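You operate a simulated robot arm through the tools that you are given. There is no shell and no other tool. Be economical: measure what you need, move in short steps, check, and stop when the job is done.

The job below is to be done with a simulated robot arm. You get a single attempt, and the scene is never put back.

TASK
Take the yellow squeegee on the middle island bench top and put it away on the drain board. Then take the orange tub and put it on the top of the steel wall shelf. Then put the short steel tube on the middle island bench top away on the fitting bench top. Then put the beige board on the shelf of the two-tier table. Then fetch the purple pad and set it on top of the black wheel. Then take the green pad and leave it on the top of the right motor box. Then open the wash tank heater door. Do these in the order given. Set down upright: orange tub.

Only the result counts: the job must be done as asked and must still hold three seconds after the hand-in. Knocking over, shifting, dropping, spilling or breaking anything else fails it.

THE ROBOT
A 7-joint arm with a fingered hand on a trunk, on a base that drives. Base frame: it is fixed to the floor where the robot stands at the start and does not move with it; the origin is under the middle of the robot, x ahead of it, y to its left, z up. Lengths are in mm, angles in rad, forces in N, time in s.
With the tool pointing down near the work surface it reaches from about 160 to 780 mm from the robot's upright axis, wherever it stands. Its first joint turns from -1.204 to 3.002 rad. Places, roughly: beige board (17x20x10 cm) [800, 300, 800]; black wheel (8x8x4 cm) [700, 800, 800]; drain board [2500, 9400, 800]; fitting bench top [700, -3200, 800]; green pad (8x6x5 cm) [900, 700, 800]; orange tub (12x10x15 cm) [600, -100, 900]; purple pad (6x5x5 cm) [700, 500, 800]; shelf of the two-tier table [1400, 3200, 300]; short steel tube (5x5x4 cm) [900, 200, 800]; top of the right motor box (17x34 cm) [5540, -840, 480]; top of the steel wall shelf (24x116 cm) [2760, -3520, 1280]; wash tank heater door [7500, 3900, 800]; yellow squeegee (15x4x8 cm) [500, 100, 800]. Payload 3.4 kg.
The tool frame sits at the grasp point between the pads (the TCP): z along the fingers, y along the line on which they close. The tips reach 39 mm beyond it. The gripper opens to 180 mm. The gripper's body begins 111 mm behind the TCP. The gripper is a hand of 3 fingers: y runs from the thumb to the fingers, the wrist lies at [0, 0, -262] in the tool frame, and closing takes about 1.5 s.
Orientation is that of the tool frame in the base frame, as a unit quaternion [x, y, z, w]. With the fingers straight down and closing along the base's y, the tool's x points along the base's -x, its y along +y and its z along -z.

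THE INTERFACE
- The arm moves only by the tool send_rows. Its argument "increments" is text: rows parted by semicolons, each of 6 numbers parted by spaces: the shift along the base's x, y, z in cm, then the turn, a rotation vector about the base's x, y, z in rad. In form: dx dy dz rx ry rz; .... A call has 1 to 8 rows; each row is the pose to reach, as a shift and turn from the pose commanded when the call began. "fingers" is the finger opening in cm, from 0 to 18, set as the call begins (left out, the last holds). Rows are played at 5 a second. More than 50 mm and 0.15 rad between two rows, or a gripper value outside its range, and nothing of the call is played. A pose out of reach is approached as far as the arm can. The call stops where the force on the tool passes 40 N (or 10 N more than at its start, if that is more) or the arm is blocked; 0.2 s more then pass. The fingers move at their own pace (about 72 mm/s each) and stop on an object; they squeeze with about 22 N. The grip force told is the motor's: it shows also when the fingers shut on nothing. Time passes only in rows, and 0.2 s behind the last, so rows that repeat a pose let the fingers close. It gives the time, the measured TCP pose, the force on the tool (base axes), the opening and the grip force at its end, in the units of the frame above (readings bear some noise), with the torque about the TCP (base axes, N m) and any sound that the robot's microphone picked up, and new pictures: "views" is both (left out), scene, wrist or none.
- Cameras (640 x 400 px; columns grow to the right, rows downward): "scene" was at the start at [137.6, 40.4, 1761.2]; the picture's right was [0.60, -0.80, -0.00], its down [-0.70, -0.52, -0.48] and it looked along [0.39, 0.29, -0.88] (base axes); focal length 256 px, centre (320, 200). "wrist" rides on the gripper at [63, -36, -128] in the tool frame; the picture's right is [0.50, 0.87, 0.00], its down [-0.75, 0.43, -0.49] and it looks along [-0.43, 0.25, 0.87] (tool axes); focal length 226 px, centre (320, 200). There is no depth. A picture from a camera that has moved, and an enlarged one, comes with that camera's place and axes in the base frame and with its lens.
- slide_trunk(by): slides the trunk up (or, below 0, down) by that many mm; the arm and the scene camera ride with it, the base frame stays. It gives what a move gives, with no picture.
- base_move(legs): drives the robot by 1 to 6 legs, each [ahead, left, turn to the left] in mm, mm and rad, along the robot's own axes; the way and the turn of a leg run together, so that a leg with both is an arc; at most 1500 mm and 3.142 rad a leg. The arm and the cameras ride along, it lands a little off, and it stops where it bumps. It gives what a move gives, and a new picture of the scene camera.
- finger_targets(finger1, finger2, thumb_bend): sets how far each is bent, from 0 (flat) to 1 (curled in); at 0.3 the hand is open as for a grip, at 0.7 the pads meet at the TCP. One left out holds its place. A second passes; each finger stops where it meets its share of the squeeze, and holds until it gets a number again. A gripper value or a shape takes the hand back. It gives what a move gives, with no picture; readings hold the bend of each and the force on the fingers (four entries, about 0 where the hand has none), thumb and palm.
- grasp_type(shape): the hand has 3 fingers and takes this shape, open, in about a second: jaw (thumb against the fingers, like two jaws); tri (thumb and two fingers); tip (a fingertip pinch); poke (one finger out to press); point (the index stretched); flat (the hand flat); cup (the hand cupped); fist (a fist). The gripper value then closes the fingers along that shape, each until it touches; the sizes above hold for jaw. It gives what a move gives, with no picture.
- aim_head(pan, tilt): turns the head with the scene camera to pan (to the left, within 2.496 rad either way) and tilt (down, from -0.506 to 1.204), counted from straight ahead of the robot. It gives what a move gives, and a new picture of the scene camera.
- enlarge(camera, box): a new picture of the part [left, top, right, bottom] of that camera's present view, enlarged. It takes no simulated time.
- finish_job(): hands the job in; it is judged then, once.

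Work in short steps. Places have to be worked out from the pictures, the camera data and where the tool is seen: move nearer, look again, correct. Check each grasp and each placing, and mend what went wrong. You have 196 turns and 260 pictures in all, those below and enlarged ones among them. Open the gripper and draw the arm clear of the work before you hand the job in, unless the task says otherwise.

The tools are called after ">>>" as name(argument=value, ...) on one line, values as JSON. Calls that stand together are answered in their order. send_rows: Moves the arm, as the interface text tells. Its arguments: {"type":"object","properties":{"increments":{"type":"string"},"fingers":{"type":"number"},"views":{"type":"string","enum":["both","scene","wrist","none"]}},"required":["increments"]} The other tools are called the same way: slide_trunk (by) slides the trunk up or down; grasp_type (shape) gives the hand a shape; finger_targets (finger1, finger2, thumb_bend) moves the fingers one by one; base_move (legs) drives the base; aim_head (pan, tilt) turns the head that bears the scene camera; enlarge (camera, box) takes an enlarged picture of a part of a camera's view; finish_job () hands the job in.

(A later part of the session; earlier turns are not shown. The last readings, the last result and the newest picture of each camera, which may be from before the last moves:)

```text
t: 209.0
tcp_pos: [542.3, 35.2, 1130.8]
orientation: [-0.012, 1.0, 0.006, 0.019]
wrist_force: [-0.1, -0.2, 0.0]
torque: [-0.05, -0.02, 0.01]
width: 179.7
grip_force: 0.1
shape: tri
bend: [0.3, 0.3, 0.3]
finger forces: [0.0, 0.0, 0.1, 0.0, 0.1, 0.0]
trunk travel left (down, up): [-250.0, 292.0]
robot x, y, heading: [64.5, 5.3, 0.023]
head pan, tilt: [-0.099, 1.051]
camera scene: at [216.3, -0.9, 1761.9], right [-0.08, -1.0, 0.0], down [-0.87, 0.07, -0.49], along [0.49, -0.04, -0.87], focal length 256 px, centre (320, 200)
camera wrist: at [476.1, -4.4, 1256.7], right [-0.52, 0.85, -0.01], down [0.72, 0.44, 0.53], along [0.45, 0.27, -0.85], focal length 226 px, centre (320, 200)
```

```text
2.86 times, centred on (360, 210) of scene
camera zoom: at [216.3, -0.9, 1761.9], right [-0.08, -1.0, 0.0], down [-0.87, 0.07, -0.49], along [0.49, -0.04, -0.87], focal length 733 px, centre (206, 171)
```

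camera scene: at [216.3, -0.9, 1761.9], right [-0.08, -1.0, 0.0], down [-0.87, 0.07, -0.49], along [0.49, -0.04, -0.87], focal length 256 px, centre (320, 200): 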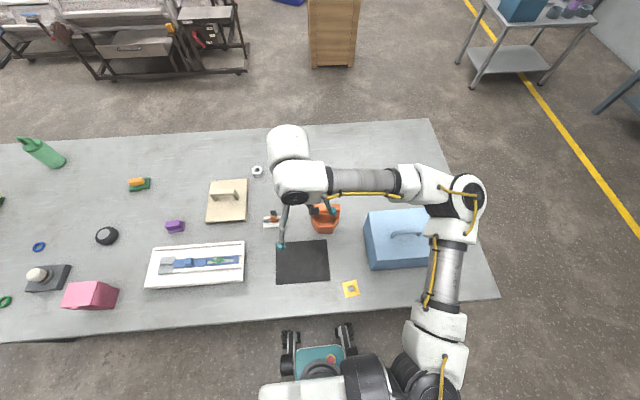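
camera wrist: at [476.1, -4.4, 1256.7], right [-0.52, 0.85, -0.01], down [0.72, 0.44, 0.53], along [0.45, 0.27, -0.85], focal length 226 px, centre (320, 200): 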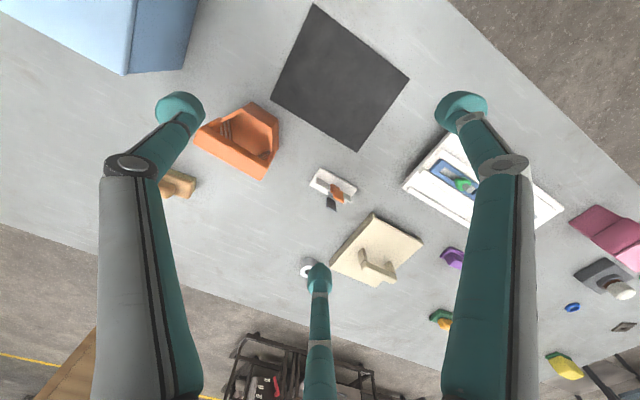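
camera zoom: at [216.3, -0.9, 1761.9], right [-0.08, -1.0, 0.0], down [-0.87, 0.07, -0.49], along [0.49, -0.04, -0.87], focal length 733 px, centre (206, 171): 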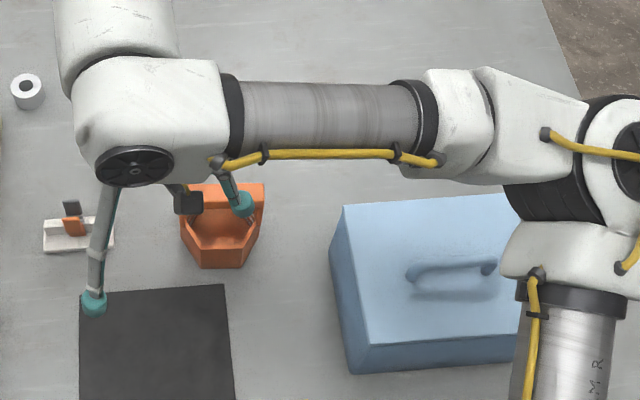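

The tub stands upright with its bar along y again, near (635,-63). I turn the hand a quarter again for a proper bar grip, this time deeper.

>>> send_rows(increments="1 -1 0 0 0 -0.14; 2 -2 0 0 0 -0.28; 3 -3 0 0 0 -0.42; 4 -4 0 0 0 -0.56; 5 -5 0 0 0 -0.7; 6 -6 0 0 0 -0.84; 7 -7 0 0 0 -0.98; 8 -8.5 0 0 0 -1.12", fingers=11, views="none")

>>> send_rows(increments="0.3 -0.5 -3 0 0 -0.14; 0.5 -1 -6 0 0 -0.28; 0.8 -1.3 -9 0 0 -0.42; 0.8 -1.3 -11 0 0 -0.45", views="wrist")

>>> enlarge(camera="wrist", box=[230, 90, 410, 230])

```text
t: 210.8
tcp_pos: [624.7, -52.9, 1131.0]
orientation: [0.522, 0.853, -0.004, 0.019]
wrist_force: [-0.1, 0.0, 0.3]
torque: [0.02, 0.0, 0.0]
width: 110.6
grip_force: 0.1
shape: tri
bend: [0.68, 0.68, 0.68]
finger forces: [0.1, 0.0, 0.0, 0.0, 0.0, 0.0]
trunk travel left (down, up): [-250.0, 292.0]
robot x, y, heading: [64.1, 7.4, 0.021]
head pan, tilt: [-0.099, 1.051]
```

```text
t: 211.8
tcp_pos: [630.7, -65.2, 1020.9]
orientation: [0.699, 0.715, -0.009, 0.017]
wrist_force: [0.8, 1.1, -0.2]
torque: [-0.01, 0.0, 0.0]
width: 110.5
grip_force: 0.1
shape: tri
bend: [0.68, 0.68, 0.68]
finger forces: [0.1, 0.0, 0.1, 0.0, 0.0, 0.0]
trunk travel left (down, up): [-250.0, 292.0]
robot x, y, heading: [63.9, 4.4, 0.02]
head pan, tilt: [-0.099, 1.051]
camera wrist: at [591.5, 2.0, 1145.7], right [0.86, 0.52, -0.01], down [0.44, -0.73, 0.53], along [0.27, -0.45, -0.85], focal length 226 px, centre (320, 200)
```

wrist: 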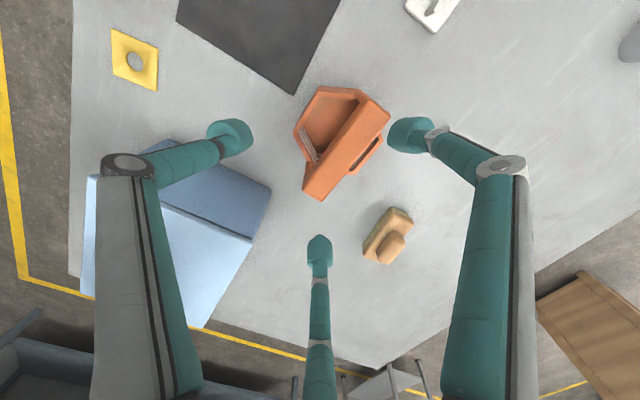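

```text
2.86 times, centred on (320, 160) of wrist
camera zoom: at [591.5, 2.0, 1145.7], right [0.86, 0.52, -0.01], down [0.44, -0.73, 0.53], along [0.27, -0.45, -0.85], focal length 646 px, centre (320, 314)
```

zoom: 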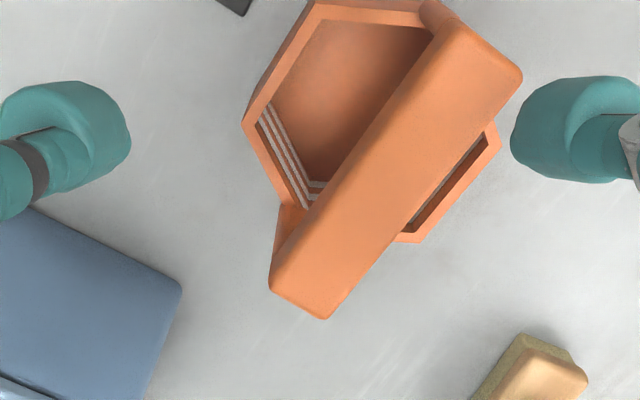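

Bar centre at (646,-51). Correct tilt/yaw and descend to TCP z≈933.

>>> send_rows(increments="0.8 0.7 -3 0.02 0.006 -0.03; 1.5 1.4 -6 0.037 0.012 -0.06; 1.5 1.4 -8.7 0.037 0.012 -0.06", views="wrist")

```text
t: 212.6
tcp_pos: [646.0, -51.8, 931.6]
orientation: [0.72, 0.694, 0.001, 0.001]
wrist_force: [0.4, -0.1, -0.2]
torque: [0.02, 0.0, -0.02]
width: 110.3
grip_force: 0.1
shape: tri
bend: [0.68, 0.68, 0.68]
finger forces: [0.1, 0.0, 0.0, 0.0, 0.1, 0.0]
trunk travel left (down, up): [-250.0, 292.0]
robot x, y, heading: [65.7, 4.6, 0.02]
head pan, tilt: [-0.099, 1.051]
camera wrist: at [612.1, 13.3, 1059.5], right [0.88, 0.47, 0.0], down [0.41, -0.77, 0.49], along [0.23, -0.44, -0.87], focal length 226 px, centre (320, 200)
```

wrist: 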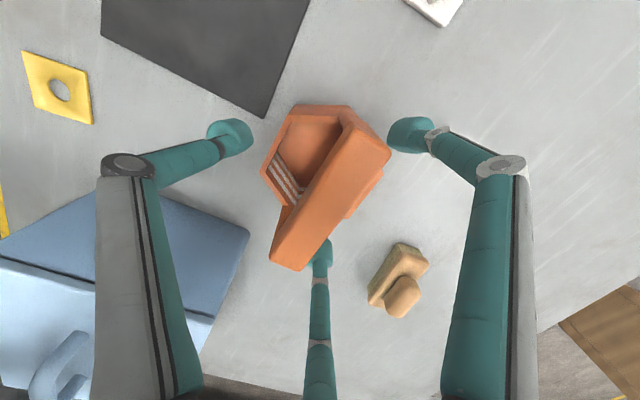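

Bar is ~13 mm further to +y; shift and close.

>>> send_rows(increments="0 0.6 0 0 0 0; 0 1.2 0 0 0 0", views="none")

>>> send_rows(increments="0 0 0 0 0 0; 0 0 0 0 0 0; 0 0 0 0 0 0; 0 0 0 0 0 0; 0 0 0 0 0 0; 0 0 0 0 0 0; 0 0 0 0 0 0", fingers=0, views="wrist")

```text
t: 213.2
tcp_pos: [644.6, -37.4, 933.2]
orientation: [0.72, 0.694, 0.0, 0.0]
wrist_force: [0.0, 0.3, -0.1]
torque: [-0.05, -0.01, 0.0]
width: 110.4
grip_force: 0.2
shape: tri
bend: [0.68, 0.68, 0.68]
finger forces: [0.0, 0.1, 0.0, 0.1, 0.1, 0.0]
trunk travel left (down, up): [-250.0, 292.0]
robot x, y, heading: [67.0, 6.0, 0.023]
head pan, tilt: [-0.099, 1.051]
```

```text
t: 214.8
tcp_pos: [645.4, -38.2, 933.2]
orientation: [0.72, 0.694, -0.001, 0.001]
wrist_force: [-0.1, -0.5, -1.6]
torque: [-0.02, 0.0, 0.02]
width: 7.7
grip_force: 21.8
shape: tri
bend: [0.71, 0.71, 0.72]
finger forces: [0.0, 0.0, 0.0, 0.0, 19.6, 0.0]
trunk travel left (down, up): [-250.0, 292.0]
robot x, y, heading: [60.1, 3.3, 0.014]
head pan, tilt: [-0.099, 1.051]
camera wrist: at [611.4, 25.1, 1061.1], right [0.88, 0.47, 0.0], down [0.41, -0.77, 0.49], along [0.23, -0.44, -0.87], focal length 226 px, centre (320, 200)
```

wrist: 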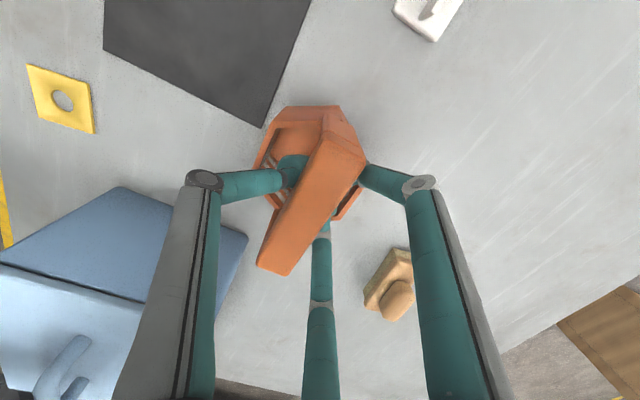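

The fingers have closed partly under the bar like a hook. I lift slowly and check how it hangs.

>>> send_rows(increments="0 0 0.4 0 0 0; 0 0 0.8 0 0 0; 0 0 1.2 0 0 0; 0 0 1.6 0 0 0; 0 0 2 0 0 0; 0 0 2.5 0 0 0; 0 0 3 0 0 0; 0 0 3.5 0 0 0", views="both")

```text
t: 216.6
tcp_pos: [646.1, -39.5, 969.3]
orientation: [0.72, 0.694, 0.0, 0.001]
wrist_force: [-0.5, 0.1, -2.0]
torque: [0.0, 0.0, 0.0]
width: 5.8
grip_force: 21.7
shape: tri
bend: [0.72, 0.72, 0.72]
finger forces: [0.7, 0.0, 0.0, 0.0, 0.0, 0.1]
trunk travel left (down, up): [-250.0, 292.0]
robot x, y, heading: [62.1, 6.5, 0.021]
head pan, tilt: [-0.099, 1.051]
camera scene: at [217.6, -2.4, 1761.8], right [-0.08, -1.0, 0.0], down [-0.87, 0.07, -0.49], along [0.49, -0.04, -0.87], focal length 256 px, centre (320, 200)
camera wrist: at [612.0, 24.8, 1097.5], right [0.88, 0.47, 0.0], down [0.41, -0.77, 0.49], along [0.23, -0.44, -0.87], focal length 226 px, centre (320, 200)
```

scene: 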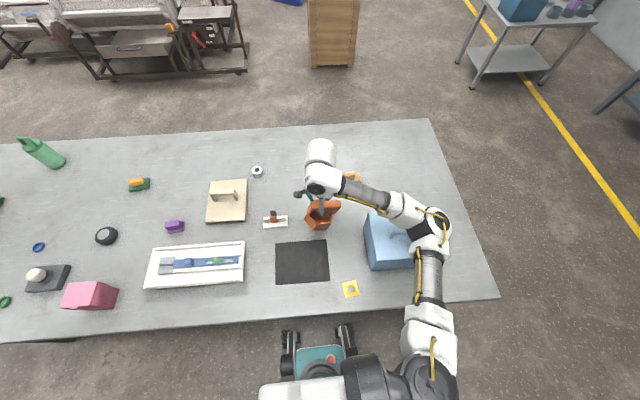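
wrist: 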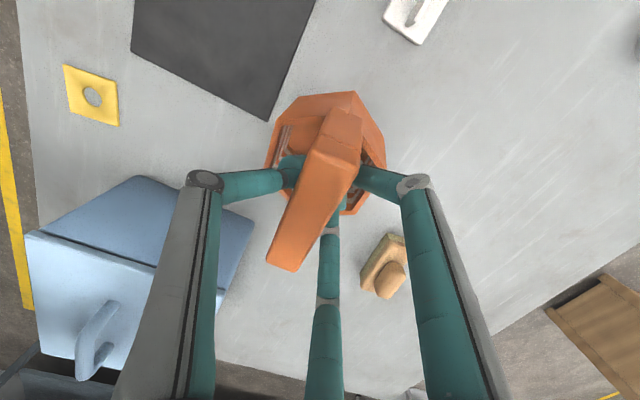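

It hangs on the hook but tilted (+y end low), so my hold is off-centre. I lower it back, open and re-measure.

>>> send_rows(increments="0 0 -0.8 0 0 0; 0 0 -1.6 0 0 0; 0 0 -2.4 0 0 0; 0 0 -3.2 0 0 0; 0 0 -3.8 0 0 0", views="none")

>>> send_rows(increments="0 0 0 0 0 0; 0 0 0 0 0 0; 0 0 0 0 0 0; 0 0 0 0 0 0; 0 0 0 0 0 0", fingers=11, views="wrist")

>>> enlarge(camera="wrist", box=[230, 80, 430, 280])

```text
t: 217.8
tcp_pos: [647.4, -39.0, 928.8]
orientation: [0.72, 0.694, 0.0, 0.0]
wrist_force: [0.4, 0.3, 0.3]
torque: [0.01, 0.01, 0.01]
width: 5.3
grip_force: 22.2
shape: tri
bend: [0.72, 0.72, 0.72]
finger forces: [0.2, 0.1, 0.1, 0.1, 0.1, 0.0]
trunk travel left (down, up): [-250.0, 292.0]
robot x, y, heading: [64.2, 5.3, 0.016]
head pan, tilt: [-0.099, 1.051]
```

```text
t: 219.0
tcp_pos: [645.9, -38.9, 931.0]
orientation: [0.719, 0.695, -0.001, 0.0]
wrist_force: [-0.4, -0.2, -0.5]
torque: [0.0, -0.02, 0.01]
width: 109.5
grip_force: 0.1
shape: tri
bend: [0.68, 0.68, 0.68]
finger forces: [0.1, 0.1, 0.0, 0.1, 0.1, 0.0]
trunk travel left (down, up): [-250.0, 292.0]
robot x, y, heading: [62.5, 8.4, 0.019]
head pan, tilt: [-0.099, 1.051]
camera wrist: at [612.3, 24.9, 1058.8], right [0.88, 0.47, 0.0], down [0.41, -0.77, 0.49], along [0.23, -0.44, -0.87], focal length 226 px, centre (320, 200)
```

wrist: 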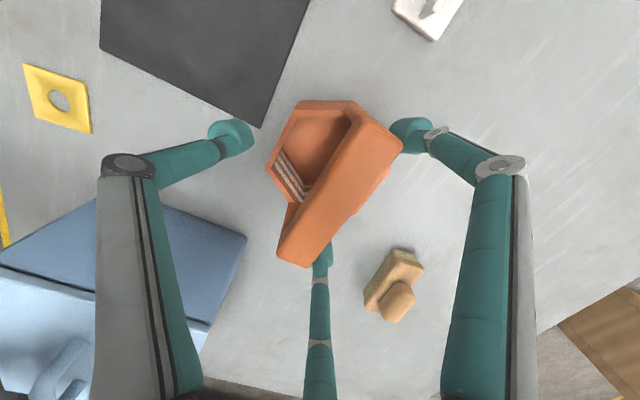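

```text
2.00 times, centred on (330, 180) of wrist
camera zoom: at [612.3, 24.9, 1058.8], right [0.88, 0.47, 0.0], down [0.41, -0.77, 0.49], along [0.23, -0.44, -0.87], focal length 452 px, centre (300, 240)
```

zoom: 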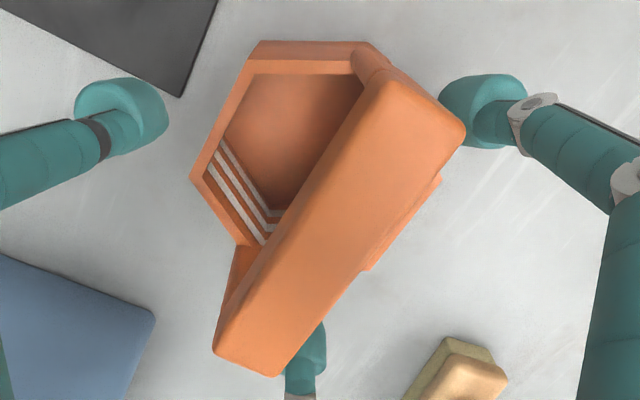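

Bar centre is actually at (648,-28). Shift +y 10 mm and close again.

>>> send_rows(increments="0.1 0.5 0.2 0 0 0; 0.2 1.05 0.3 0 0 0", views="none")

>>> send_rows(increments="0 0 0 0 0 0; 0 0 0 0 0 0; 0 0 0 0 0 0; 0 0 0 0 0 0; 0 0 0 0 0 0; 0 0 0 0 0 0; 0 0 0 0 0 0", fingers=0, views="none")

>>> send_rows(increments="0 0 0.4 0 0 0; 0 0 0.8 0 0 0; 0 0 1.2 0 0 0; 0 0 1.6 0 0 0; 0 0 2 0 0 0; 0 0 2.5 0 0 0; 0 0 3 0 0 0; 0 0 3.5 0 0 0", views="both")

```text
t: 219.6
tcp_pos: [649.0, -28.8, 933.9]
orientation: [0.72, 0.694, -0.001, 0.0]
wrist_force: [0.0, -0.1, 0.0]
torque: [0.0, 0.03, 0.0]
width: 109.2
grip_force: 0.1
shape: tri
bend: [0.68, 0.68, 0.68]
finger forces: [0.2, 0.1, 0.0, 0.0, 0.0, 0.0]
trunk travel left (down, up): [-250.0, 292.0]
robot x, y, heading: [65.5, 2.9, 0.017]
head pan, tilt: [-0.099, 1.051]
```

```text
t: 221.2
tcp_pos: [648.7, -28.8, 932.4]
orientation: [0.72, 0.694, 0.0, 0.0]
wrist_force: [0.3, 0.0, -1.8]
torque: [0.01, 0.0, -0.01]
width: 8.3
grip_force: 22.1
shape: tri
bend: [0.71, 0.71, 0.72]
finger forces: [0.0, 0.1, 0.0, 0.1, 19.9, 0.0]
trunk travel left (down, up): [-250.0, 292.0]
robot x, y, heading: [61.6, 7.6, 0.017]
head pan, tilt: [-0.099, 1.051]
```

```text
t: 223.0
tcp_pos: [647.8, -27.9, 969.3]
orientation: [0.72, 0.694, -0.001, 0.0]
wrist_force: [-0.2, 0.8, -1.0]
torque: [0.01, 0.0, 0.0]
width: 8.1
grip_force: 22.5
shape: tri
bend: [0.71, 0.71, 0.72]
finger forces: [0.0, 0.1, 0.0, 0.1, 19.9, 0.0]
trunk travel left (down, up): [-250.0, 292.0]
robot x, y, heading: [64.4, 2.5, 0.021]
head pan, tilt: [-0.099, 1.051]
camera scene: at [217.6, -2.1, 1761.8], right [-0.08, -1.0, 0.0], down [-0.87, 0.07, -0.49], along [0.49, -0.04, -0.87], focal length 256 px, centre (320, 200)
camera wrist: at [614.3, 35.8, 1096.8], right [0.88, 0.47, 0.0], down [0.41, -0.77, 0.49], along [0.23, -0.44, -0.87], focal length 226 px, centre (320, 200)
```

scene: 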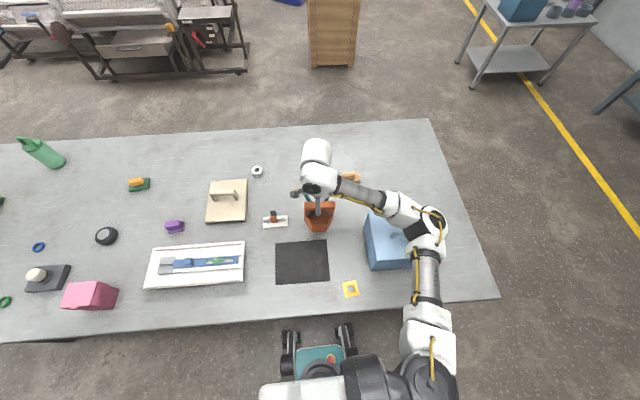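
wrist: 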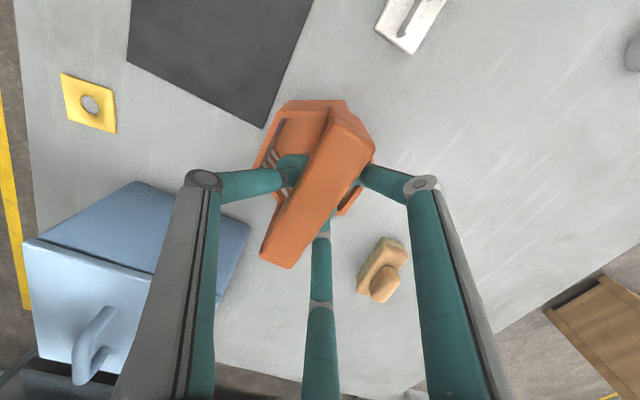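

The tub hangs level now. Lift higher and retract gently before driving.

>>> send_rows(increments="0 0 2 0 0 0; 0 0 4.5 0 0 0; 0 0 7 0 0 0; 0 0 10 0 0 0; 0 0 13 0 0 0; 0 0 16 0 0 0; 0 0 18 0 0 0; 0 0 18.5 0 0 0", views="none")

>>> send_rows(increments="-1.5 0 0 0 0 0; -3.5 0 0 0 0 0; -6 0 0 0 0 0; -8.5 0 0 0 0 0; -11 0 0 0 0 0; -13 0 0 0 0 0; -14 0 0 0 0 0", views="wrist")

```text
t: 224.8
tcp_pos: [648.2, -28.3, 1154.6]
orientation: [0.72, 0.694, -0.001, 0.0]
wrist_force: [0.2, -0.9, -2.0]
torque: [0.02, -0.02, 0.02]
width: 8.3
grip_force: 22.6
shape: tri
bend: [0.71, 0.71, 0.72]
finger forces: [0.1, 0.0, 0.0, 0.1, 19.7, 0.1]
trunk travel left (down, up): [-250.0, 292.0]
robot x, y, heading: [64.9, 3.3, 0.022]
head pan, tilt: [-0.099, 1.051]
```

```text
t: 226.4
tcp_pos: [508.0, -29.0, 1152.8]
orientation: [0.72, 0.694, 0.0, 0.001]
wrist_force: [-0.4, 0.7, -1.2]
torque: [0.03, -0.06, 0.01]
width: 8.3
grip_force: 21.8
shape: tri
bend: [0.71, 0.71, 0.73]
finger forces: [0.0, 0.1, 0.0, 0.1, 19.6, 0.1]
trunk travel left (down, up): [-250.0, 292.0]
robot x, y, heading: [62.0, 4.3, 0.017]
head pan, tilt: [-0.099, 1.051]
camera wrist: at [474.3, 35.3, 1281.0], right [0.88, 0.47, 0.0], down [0.41, -0.77, 0.49], along [0.23, -0.44, -0.87], focal length 226 px, centre (320, 200)
```

wrist: 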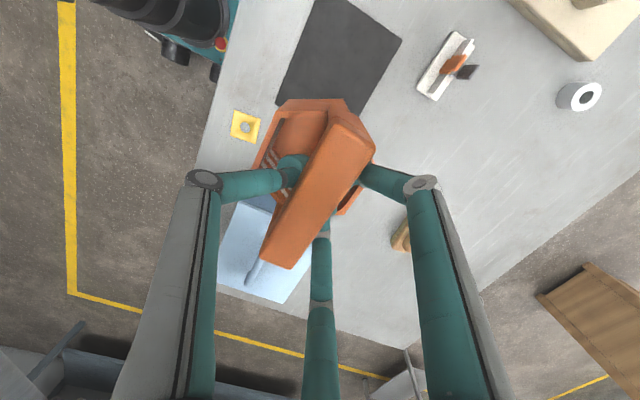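

Tub secure. Back off, turn right, and drive toward −y.

>>> base_move(legs=[[-230, 0, 0], [0, 0, -1.59], [1400, 0, 0]])

>>> aim_head(pan=0.6, tilt=0.4)

```text
t: 238.6
tcp_pos: [-224.9, -1861.2, 1153.0]
orientation: [0.999, -0.039, 0.0, 0.0]
wrist_force: [-0.9, 0.5, -0.9]
torque: [0.0, 0.0, -0.01]
width: 7.9
grip_force: 21.6
shape: tri
bend: [0.71, 0.71, 0.73]
finger forces: [0.0, 0.0, 0.0, 0.0, 19.3, 0.0]
trunk travel left (down, up): [-250.0, 292.0]
robot x, y, heading: [-176.3, -1418.4, -1.596]
head pan, tilt: [-0.099, 1.051]
camera scene: at [-189.0, -1568.7, 1761.8], right [-0.99, 0.12, 0.0], down [0.11, 0.86, -0.49], along [-0.06, -0.49, -0.87], focal length 256 px, centre (320, 200)
```

scene: 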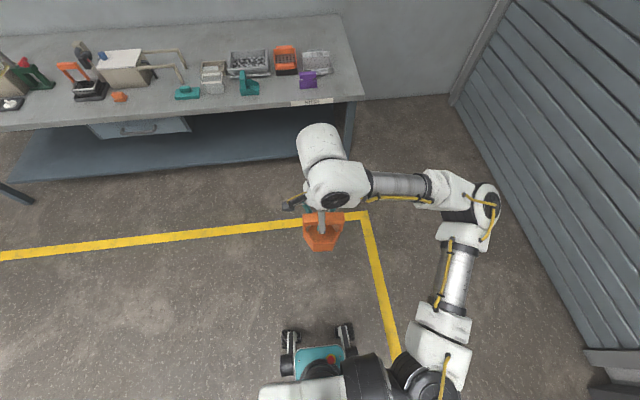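

```text
t: 239.7
tcp_pos: [-223.7, -1856.9, 1154.3]
orientation: [0.999, -0.039, -0.002, 0.001]
wrist_force: [-0.2, -0.2, -2.2]
torque: [0.01, 0.01, 0.03]
width: 7.6
grip_force: 22.7
shape: tri
bend: [0.71, 0.71, 0.73]
finger forces: [0.0, 0.0, 0.0, 0.1, 19.4, 0.0]
trunk travel left (down, up): [-250.0, 292.0]
robot x, y, heading: [-169.6, -1417.2, -1.595]
head pan, tilt: [0.6, 0.4]
camera scene: at [-130.6, -1580.3, 1815.6], right [-0.84, -0.54, 0.0], down [-0.21, 0.33, -0.92], along [0.5, -0.77, -0.39], focal length 256 px, centre (320, 200)
```

scene: 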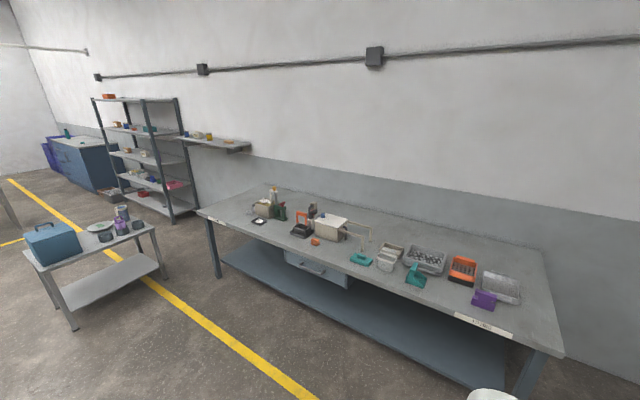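

Strafe left toward the gap between the fitting bench and the trolley.

>>> base_move(legs=[[0, 0, 0.024], [0, 1300, 0], [0, 1050, 0]])

>>> aim_head(pan=0.2, tilt=0.45)

```text
t: 251.7
tcp_pos: [2143.4, -1885.4, 1152.9]
orientation: [0.999, -0.035, 0.0, 0.0]
wrist_force: [-0.4, -0.5, -1.3]
torque: [-0.02, 0.0, 0.01]
width: 7.9
grip_force: 22.1
shape: tri
bend: [0.71, 0.71, 0.73]
finger forces: [0.1, 0.1, 0.0, 0.0, 19.2, 0.0]
trunk travel left (down, up): [-250.0, 292.0]
robot x, y, heading: [2193.0, -1444.8, -1.584]
head pan, tilt: [0.6, 0.4]
camera scene: at [2230.6, -1606.7, 1815.8], right [-0.83, -0.55, -0.01], down [-0.21, 0.33, -0.92], along [0.51, -0.77, -0.39], focal length 256 px, centre (320, 200)
```

scene: 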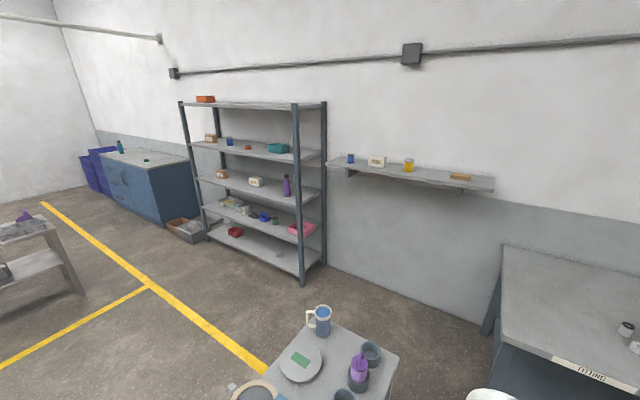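

```text
t: 252.5
tcp_pos: [2150.8, -1882.5, 1154.8]
orientation: [0.999, -0.036, -0.004, 0.003]
wrist_force: [-0.3, -0.5, -2.1]
torque: [0.0, 0.0, 0.02]
width: 7.4
grip_force: 22.0
shape: tri
bend: [0.71, 0.71, 0.73]
finger forces: [0.1, 0.0, 0.0, 0.0, 19.2, 0.0]
trunk travel left (down, up): [-250.0, 292.0]
robot x, y, heading: [2192.6, -1440.4, -1.587]
head pan, tilt: [0.201, 0.45]
camera scene: at [2200.2, -1619.9, 1810.8], right [-0.98, -0.19, -0.01], down [-0.08, 0.43, -0.9], along [0.17, -0.88, -0.44], focal length 256 px, centre (320, 200)
```

scene: 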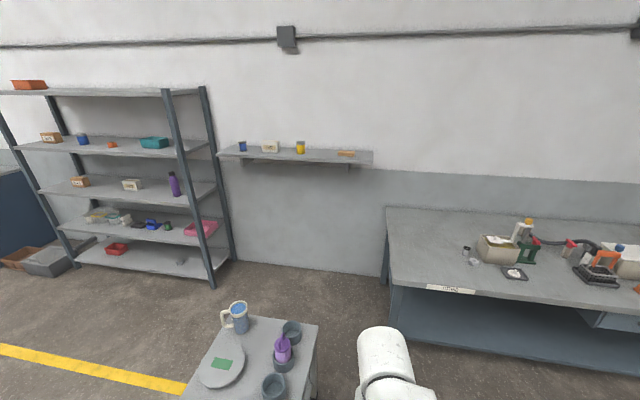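

I need accurate trolley and bench geometry for the gap; look down at them.

>>> aim_head(pan=0.35, tilt=0.85)

```text
t: 253.4
tcp_pos: [2150.6, -1882.7, 1155.3]
orientation: [0.999, -0.036, -0.004, 0.002]
wrist_force: [-0.5, 0.1, -1.7]
torque: [-0.02, -0.02, 0.03]
width: 7.6
grip_force: 22.2
shape: tri
bend: [0.71, 0.71, 0.73]
finger forces: [0.1, 0.0, 0.0, 0.1, 19.1, 0.0]
trunk travel left (down, up): [-250.0, 292.0]
robot x, y, heading: [2191.0, -1446.1, -1.582]
head pan, tilt: [0.351, 0.85]
camera scene: at [2211.4, -1603.2, 1776.5], right [-0.94, -0.33, 0.0], down [-0.24, 0.71, -0.66], along [0.22, -0.62, -0.75], focal length 256 px, centre (320, 200)
```

scene: 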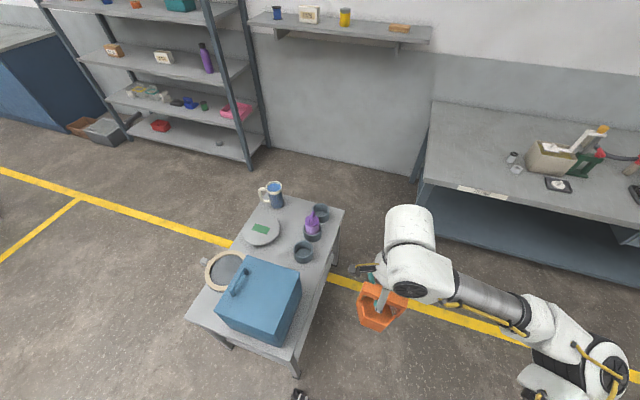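

Gap beside the bench is too narrow (≈360 mm), so I go round the trolley's far side: back up, strafe left, then forward.

>>> base_move(legs=[[-290, 0, 0.012], [0, 1070, 0]])

>>> aim_head(pan=0.0, tilt=0.7)

```text
t: 260.5
tcp_pos: [3220.7, -1604.4, 1154.5]
orientation: [0.999, -0.036, -0.003, 0.003]
wrist_force: [0.0, -1.0, -1.7]
torque: [-0.03, -0.01, -0.03]
width: 7.8
grip_force: 21.5
shape: tri
bend: [0.71, 0.71, 0.73]
finger forces: [0.0, 0.0, 0.0, 0.0, 19.2, 0.0]
trunk travel left (down, up): [-250.0, 292.0]
robot x, y, heading: [3264.1, -1167.0, -1.586]
head pan, tilt: [0.351, 0.85]
camera scene: at [3279.7, -1325.8, 1776.5], right [-0.94, -0.33, -0.01], down [-0.24, 0.71, -0.66], along [0.22, -0.62, -0.75], focal length 256 px, centre (320, 200)
```

scene: 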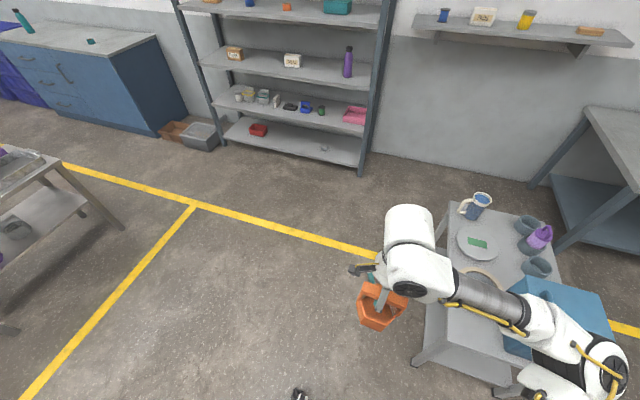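

```text
t: 261.3
tcp_pos: [3225.2, -1601.3, 1156.7]
orientation: [0.999, -0.036, -0.005, 0.004]
wrist_force: [-0.1, -0.1, -2.0]
torque: [0.01, 0.0, 0.03]
width: 7.6
grip_force: 21.9
shape: tri
bend: [0.71, 0.71, 0.73]
finger forces: [0.0, 0.0, 0.1, 0.1, 19.2, 0.0]
trunk travel left (down, up): [-250.0, 292.0]
robot x, y, heading: [3264.0, -1168.4, -1.588]
head pan, tilt: [0.0, 0.7]
camera scene: at [3254.2, -1336.9, 1788.6], right [-1.0, 0.02, 0.0], down [0.01, 0.65, -0.76], along [-0.01, -0.76, -0.65], focal length 256 px, centre (320, 200)
```

scene: 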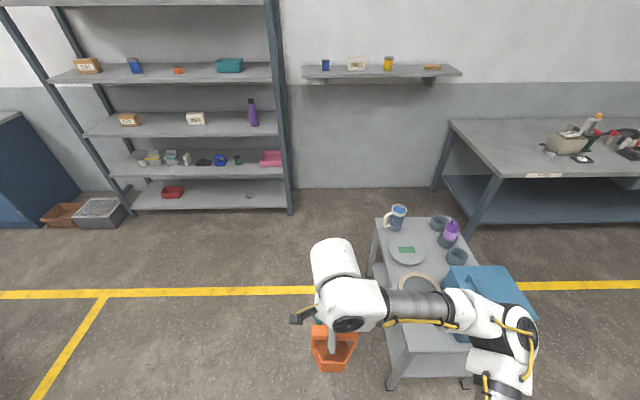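

Clear lane ahead; drive forward past the trolley and then strafe right in front of the wall shelf.

>>> base_move(legs=[[0, 0, 0.017], [1300, 0, 0], [360, 0, 0]])

```text
t: 270.1
tcp_pos: [3237.7, -3273.2, 1155.6]
orientation: [1.0, -0.028, -0.005, 0.003]
wrist_force: [0.6, -0.1, -1.5]
torque: [0.02, -0.02, 0.01]
width: 7.9
grip_force: 21.8
shape: tri
bend: [0.71, 0.71, 0.73]
finger forces: [0.1, 0.0, 0.0, 0.0, 19.1, 0.1]
trunk travel left (down, up): [-250.0, 292.0]
robot x, y, heading: [3269.6, -2837.0, -1.568]
head pan, tilt: [0.0, 0.7]
camera scene: at [3263.6, -3008.2, 1788.5], right [-1.0, 0.0, 0.0], down [0.0, 0.65, -0.76], along [0.0, -0.76, -0.65], focal length 256 px, centre (320, 200)
```

scene: 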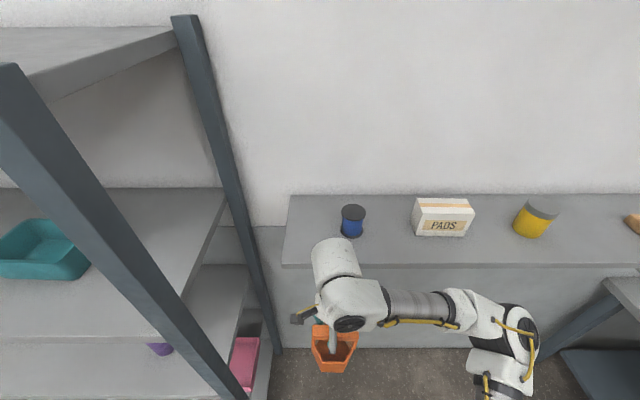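

Raise the trunk so the tub clears the shelf height, then strafe right.

>>> slide_trunk(by=290)

>>> base_move(legs=[[0, -685, 0]])

```text
t: 273.1
tcp_pos: [3242.0, -3269.7, 1447.8]
orientation: [1.0, -0.028, -0.006, 0.004]
wrist_force: [-0.5, -0.2, -1.2]
torque: [0.03, -0.01, 0.03]
width: 7.5
grip_force: 22.2
shape: tri
bend: [0.71, 0.71, 0.73]
finger forces: [0.1, 0.0, 0.1, 0.0, 19.0, 0.0]
trunk travel left (down, up): [-540.0, 2.0]
robot x, y, heading: [3268.1, -2841.2, -1.563]
head pan, tilt: [0.0, 0.7]
```

```text
t: 276.9
tcp_pos: [2561.8, -3272.5, 1448.7]
orientation: [1.0, -0.024, -0.011, 0.004]
wrist_force: [1.1, -0.1, -1.3]
torque: [-0.02, -0.02, -0.01]
width: 7.5
grip_force: 21.6
shape: tri
bend: [0.71, 0.71, 0.73]
finger forces: [0.1, 0.0, 0.0, 0.1, 18.8, 0.1]
trunk travel left (down, up): [-540.0, 2.0]
robot x, y, heading: [2582.1, -2835.8, -1.571]
head pan, tilt: [0.0, 0.7]
camera scene: at [2580.2, -2899.2, 2079.6], right [-1.0, -0.01, 0.0], down [0.0, 0.65, -0.76], along [0.0, -0.76, -0.65], focal length 256 px, centre (320, 200)
```

scene: 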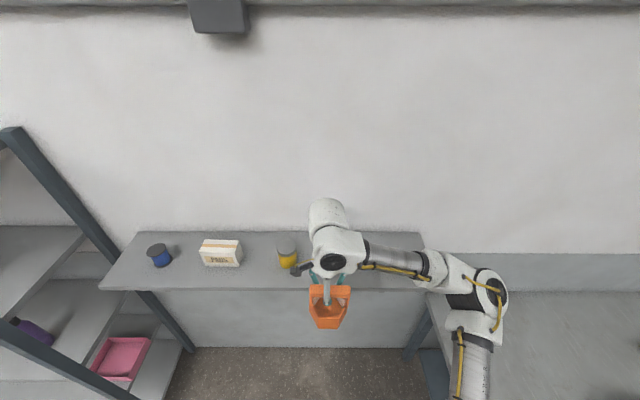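

Aligned with the gap between the yellow jar and the tan piece. Move the tub in over the shelf.

>>> send_rows(increments="0 -3 0 0 0 0; -0.4 -6 0 0 0 0; -0.8 -9.5 0 0 0 0; -1 -13 0 0 0 0; -1.2 -16 0 0 0 0; -1.2 -19 0 0 0 0; -1.2 -21 0 0 0 0; -1.2 -22 0 0 0 0", views="both")

```text
t: 278.7
tcp_pos: [2555.5, -3488.8, 1448.1]
orientation: [1.0, -0.024, -0.011, 0.007]
wrist_force: [0.9, -1.0, -0.6]
torque: [-0.03, 0.02, 0.01]
width: 7.4
grip_force: 21.9
shape: tri
bend: [0.71, 0.71, 0.73]
finger forces: [0.0, 0.0, 0.1, 0.1, 18.9, 0.0]
trunk travel left (down, up): [-540.0, 2.0]
robot x, y, heading: [2586.3, -2841.8, -1.573]
head pan, tilt: [0.0, 0.7]
camera scene: at [2577.8, -2900.9, 2079.5], right [-1.0, -0.01, 0.0], down [0.0, 0.65, -0.76], along [0.01, -0.76, -0.65], focal length 256 px, centre (320, 200)
camera wrist: at [2621.9, -3454.0, 1575.7], right [0.46, -0.89, 0.0], down [-0.76, -0.39, 0.51], along [-0.46, -0.24, -0.86], focal length 226 px, centre (320, 200)
```

scene: 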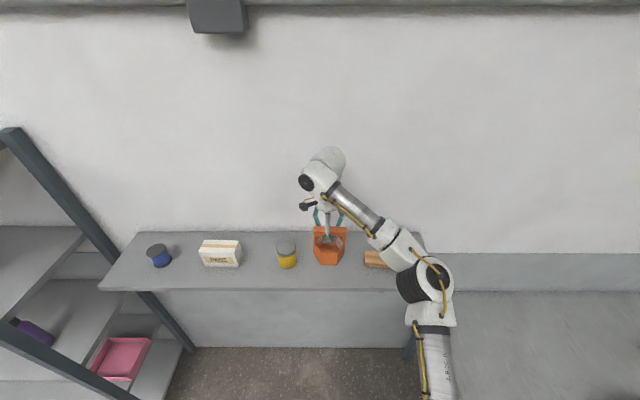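
wrist: 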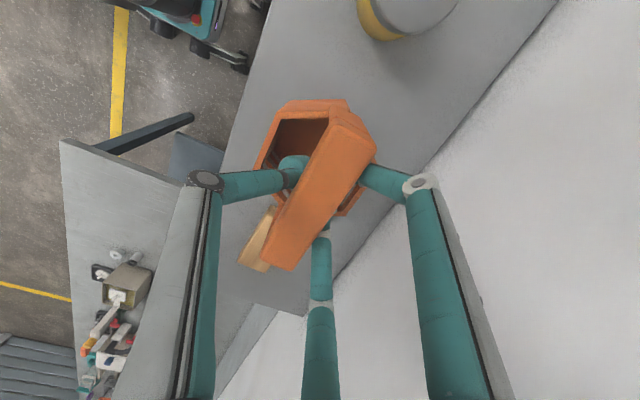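

Tub is over the free spot. Lower until it touches.

>>> send_rows(increments="0 0 -0.8 0 0 0; 0 0 -1.6 0 0 0; 0 0 -2.2 0 0 0; 0 0 -2.7 0 0 0; 0 0 -3.2 0 0 0", views="none")

>>> send_rows(increments="0 0 -0.2 0 0 0; 0 0 -0.4 0 0 0; 0 0 -0.6 0 0 0", views="wrist")

```text
t: 279.9
tcp_pos: [2552.1, -3490.0, 1417.1]
orientation: [1.0, -0.024, -0.009, 0.006]
wrist_force: [0.2, 0.2, -1.2]
torque: [0.02, -0.01, 0.02]
width: 7.5
grip_force: 22.7
shape: tri
bend: [0.71, 0.71, 0.73]
finger forces: [0.0, 0.1, 0.0, 0.1, 18.7, 0.0]
trunk travel left (down, up): [-540.0, 2.0]
robot x, y, heading: [2584.0, -2844.2, -1.566]
head pan, tilt: [0.0, 0.7]
```

```text
t: 280.7
tcp_pos: [2550.9, -3488.3, 1410.5]
orientation: [1.0, -0.024, -0.009, 0.007]
wrist_force: [-0.1, 0.7, -1.3]
torque: [0.01, 0.02, -0.03]
width: 7.7
grip_force: 21.9
shape: tri
bend: [0.71, 0.71, 0.73]
finger forces: [0.0, 0.0, 0.0, 0.0, 18.7, 0.1]
trunk travel left (down, up): [-540.0, 2.0]
robot x, y, heading: [2585.4, -2841.7, -1.564]
head pan, tilt: [0.0, 0.7]
camera wrist: at [2619.1, -3454.9, 1537.0], right [0.46, -0.89, 0.0], down [-0.76, -0.39, 0.51], along [-0.46, -0.24, -0.86], focal length 226 px, centre (320, 200)
```

wrist: 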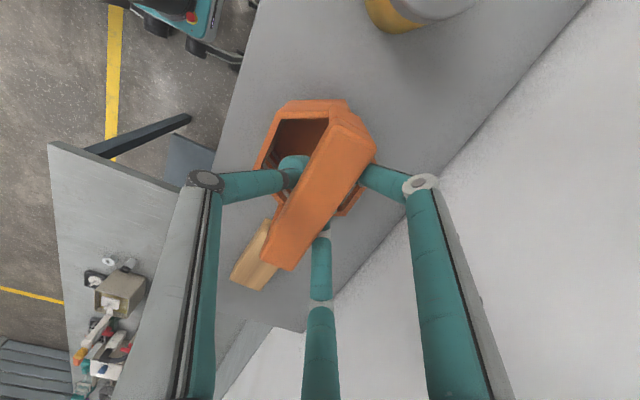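

No contact yet; continue down.

>>> send_rows(increments="0 0 -0.3 0 0 0; 0 0 -0.6 0 0 0; 0 0 -0.9 0 0 0; 0 0 -1.2 0 0 0; 0 0 -1.5 0 0 0; 0 0 -1.8 0 0 0", views="none")

```text
t: 282.1
tcp_pos: [2549.5, -3490.1, 1393.2]
orientation: [1.0, -0.025, -0.008, 0.006]
wrist_force: [-0.3, -0.2, 1.2]
torque: [-0.05, -0.02, 0.02]
width: 6.2
grip_force: 22.2
shape: tri
bend: [0.71, 0.72, 0.73]
finger forces: [1.0, 0.4, 0.0, 0.1, 0.0, 0.1]
trunk travel left (down, up): [-540.0, 2.0]
robot x, y, heading: [2580.6, -2840.3, -1.563]
head pan, tilt: [0.0, 0.7]
```

The tub's weight is off the hand; it rests on the shelf. Open the fingers.

>>> send_rows(increments="0 0 0.1 0 0 0; 0 0 0.1 0 0 0; 0 0 0.1 0 0 0; 0 0 0.1 0 0 0; 0 0 0.1 0 0 0", fingers=11, views="wrist")

```text
t: 283.3
tcp_pos: [2549.3, -3489.9, 1393.8]
orientation: [1.0, -0.024, -0.008, 0.007]
wrist_force: [0.4, 0.5, 0.3]
torque: [0.0, 0.02, 0.03]
width: 109.3
grip_force: 0.0
shape: tri
bend: [0.68, 0.68, 0.68]
finger forces: [0.0, 0.0, 0.1, 0.0, 0.0, 0.1]
trunk travel left (down, up): [-540.0, 2.0]
robot x, y, heading: [2579.3, -2843.2, -1.565]
head pan, tilt: [0.0, 0.7]
camera wrist: at [2615.6, -3455.2, 1520.6], right [0.46, -0.89, 0.0], down [-0.76, -0.39, 0.51], along [-0.45, -0.24, -0.86], focal length 226 px, centre (320, 200)
```

wrist: 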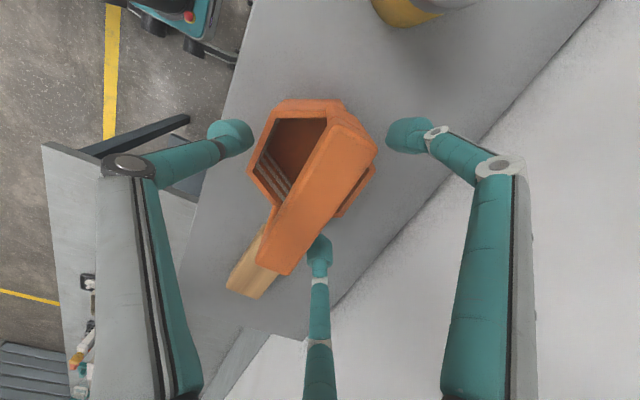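

Upright on the shelf. Withdraw straight up, then check.

>>> send_rows(increments="0 0 1.5 0 0 0; 0 0 3.5 0 0 0; 0 0 6 0 0 0; 0 0 9 0 0 0; 0 0 12 0 0 0", views="both")

```text
t: 284.5
tcp_pos: [2551.2, -3487.5, 1513.0]
orientation: [1.0, -0.025, -0.01, 0.007]
wrist_force: [-0.1, -0.9, 0.0]
torque: [0.01, 0.01, -0.02]
width: 109.6
grip_force: 0.0
shape: tri
bend: [0.68, 0.68, 0.68]
finger forces: [0.0, 0.1, 0.0, 0.0, 0.0, 0.1]
trunk travel left (down, up): [-540.0, 2.0]
robot x, y, heading: [2581.5, -2842.3, -1.566]
head pan, tilt: [0.0, 0.7]
camera scene: at [2578.5, -2897.7, 2079.7], right [-1.0, -0.01, 0.0], down [0.0, 0.65, -0.76], along [0.01, -0.76, -0.65], focal length 256 px, centre (320, 200)
camera wrist: at [2618.1, -3453.8, 1640.0], right [0.46, -0.89, 0.0], down [-0.76, -0.39, 0.51], along [-0.45, -0.24, -0.86], focal length 226 px, centre (320, 200)
```

scene: 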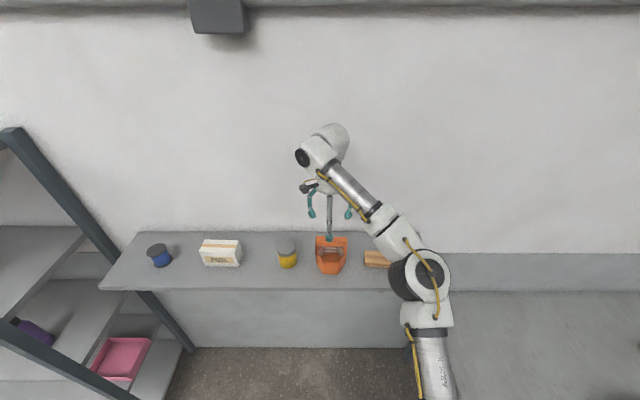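
wrist: 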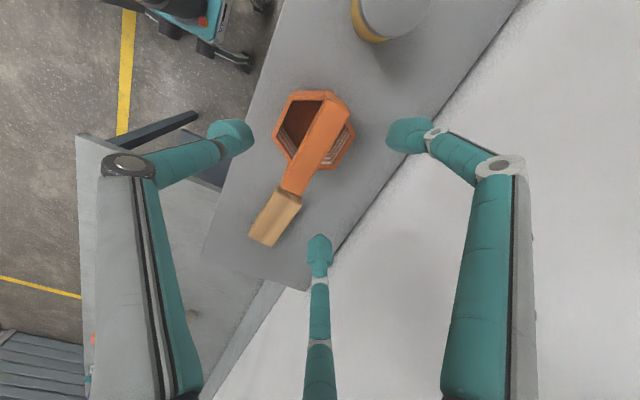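

Tub is placed. Retract the arm, lower the trunk, and return around the trolley toward the island's far side (for the tube at about (911,225)).

>>> send_rows(increments="0 4 0 0 0 0; 0 8 0 0 0 0; 0 12.5 0 0 0 0; 0 17 0 0 0 0; 0 21 0 0 0 0; 0 24 0 0 0 0", fingers=11, views="none")

>>> slide_trunk(by=-290)

>>> base_move(legs=[[0, 690, 0], [-1300, 0, 0], [-360, 0, 0], [0, 0, -1.571]])

```text
t: 285.9
tcp_pos: [2544.1, -3245.4, 1512.9]
orientation: [1.0, -0.026, -0.008, 0.007]
wrist_force: [0.3, -0.2, -0.1]
torque: [0.01, 0.02, -0.01]
width: 109.4
grip_force: 0.1
shape: tri
bend: [0.68, 0.68, 0.68]
finger forces: [0.0, 0.1, 0.0, 0.0, 0.0, 0.0]
trunk travel left (down, up): [-540.0, 2.0]
robot x, y, heading: [2581.2, -2841.9, -1.569]
head pan, tilt: [0.0, 0.7]
```

```text
t: 288.8
tcp_pos: [2548.7, -3248.6, 1223.1]
orientation: [1.0, -0.025, -0.009, 0.007]
wrist_force: [-0.3, 0.1, -0.1]
torque: [0.03, -0.02, -0.01]
width: 109.4
grip_force: 0.2
shape: tri
bend: [0.68, 0.68, 0.68]
finger forces: [0.0, 0.0, 0.1, 0.0, 0.1, 0.0]
trunk travel left (down, up): [-250.0, 292.0]
robot x, y, heading: [2582.1, -2840.8, -1.565]
head pan, tilt: [0.0, 0.7]
```

```text
t: 304.5
tcp_pos: [2863.1, -1130.7, 1223.5]
orientation: [-0.676, 0.737, 0.011, 0.002]
wrist_force: [-0.8, 0.5, 0.1]
torque: [0.01, 0.01, 0.02]
width: 109.7
grip_force: 0.1
shape: tri
bend: [0.68, 0.68, 0.68]
finger forces: [0.1, 0.1, 0.0, 0.1, 0.0, 0.0]
trunk travel left (down, up): [-250.0, 292.0]
robot x, y, heading: [3270.4, -1180.1, 3.108]
head pan, tilt: [0.0, 0.7]
camera scene: at [3100.1, -1169.8, 1788.7], right [0.03, 1.0, 0.0], down [0.65, -0.02, -0.76], along [-0.76, 0.02, -0.65], focal length 256 px, centre (320, 200)
```

scene: 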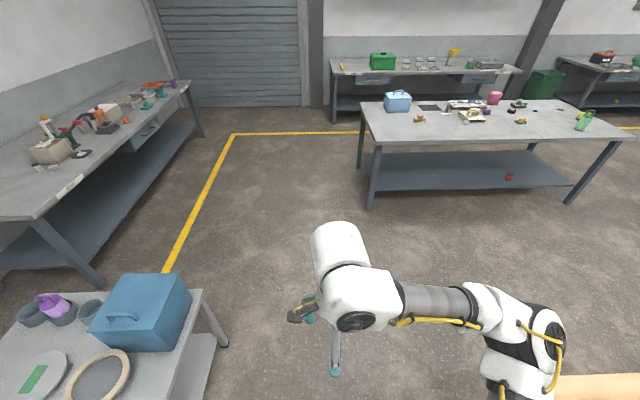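

Drive along −x and then strafe to stand at the island's far side in front of the tube.

>>> base_move(legs=[[0, 0, 0.033], [1500, 0, 0], [200, 0, 0], [0, -1380, 0]])

>>> aim_head(pan=0.0, tilt=1.0)

```text
t: 319.9
tcp_pos: [1191.1, 248.2, 1224.0]
orientation: [-0.684, 0.729, 0.013, 0.002]
wrist_force: [0.3, 0.5, -0.3]
torque: [-0.02, 0.03, -0.03]
width: 109.5
grip_force: 0.0
shape: tri
bend: [0.68, 0.68, 0.68]
finger forces: [0.0, 0.1, 0.0, 0.0, 0.0, 0.0]
trunk travel left (down, up): [-250.0, 292.0]
robot x, y, heading: [1592.7, 214.4, 3.134]
head pan, tilt: [0.0, 0.7]
camera scene: at [1426.7, 214.9, 1788.7], right [0.01, 1.0, 0.0], down [0.65, 0.0, -0.76], along [-0.76, 0.01, -0.65], focal length 256 px, centre (320, 200)
```

scene: 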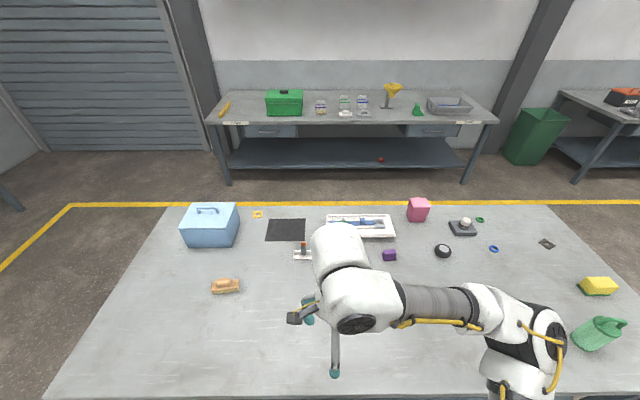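

```text
t: 320.7
tcp_pos: [1195.0, 248.1, 1224.6]
orientation: [-0.685, 0.729, 0.013, 0.0]
wrist_force: [0.5, -0.2, 0.3]
torque: [0.04, 0.0, 0.02]
width: 109.6
grip_force: 0.1
shape: tri
bend: [0.68, 0.68, 0.68]
finger forces: [0.0, 0.1, 0.0, 0.0, 0.1, 0.0]
trunk travel left (down, up): [-250.0, 292.0]
robot x, y, heading: [1593.9, 213.1, 3.131]
head pan, tilt: [0.0, 1.0]
camera scene: at [1442.1, 216.9, 1765.5], right [0.01, 1.0, 0.0], down [0.84, -0.01, -0.54], along [-0.54, 0.0, -0.84], focal length 256 px, centre (320, 200)
```

scene: 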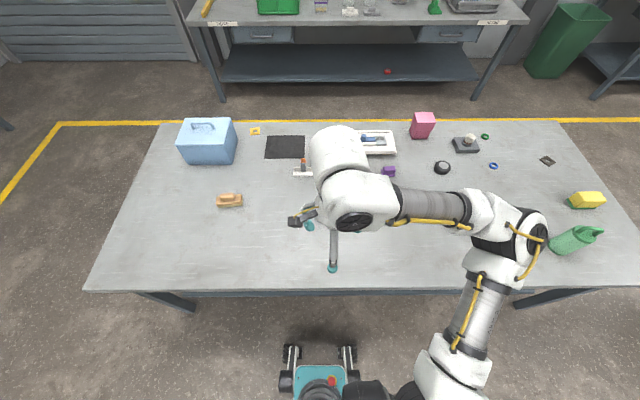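

At the far side. Bring the hand over toward the tube for a wrist view.

>>> send_rows(increments="-4 0 -2 0 0 0; -8 0 -5 0 0 0; -12 0 -9 0 0 0; -16 0 -13 0 0 0; -20 -0.5 -17 0 0 0; -23.5 -1 -21 0 0 0", views="wrist")

```text
refused: row 3 steps farther than a row can; nothing moved
```

>>> send_rows(increments="-4 0 -2 0 0 0; -7.5 0 -5 0 0 0; -11 0 -8.5 0 0 0; -14.5 0 -12 0 0 0; -18 -0.3 -15 0 0 0; -21 -0.6 -18 0 0 0; -23.5 -1 -21 0 0 0", views="wrist")

```text
t: 322.3
tcp_pos: [955.8, 239.2, 1016.6]
orientation: [-0.684, 0.729, 0.013, 0.002]
wrist_force: [0.4, -0.5, 0.7]
torque: [0.0, 0.02, 0.01]
width: 109.5
grip_force: 0.1
shape: tri
bend: [0.68, 0.68, 0.68]
finger forces: [0.0, 0.0, 0.1, 0.0, 0.0, 0.0]
trunk travel left (down, up): [-250.0, 292.0]
robot x, y, heading: [1596.7, 212.5, 3.13]
head pan, tilt: [0.0, 1.0]
camera wrist: at [990.1, 172.6, 1141.9], right [-0.9, -0.44, 0.01], down [-0.38, 0.77, 0.51], along [-0.23, 0.46, -0.86], focal length 226 px, centre (320, 200)
```

wrist: 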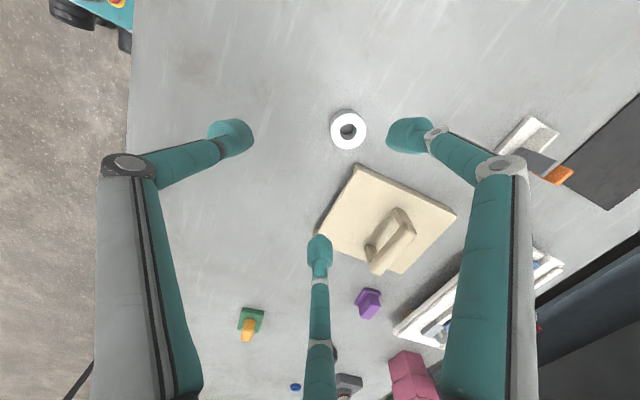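

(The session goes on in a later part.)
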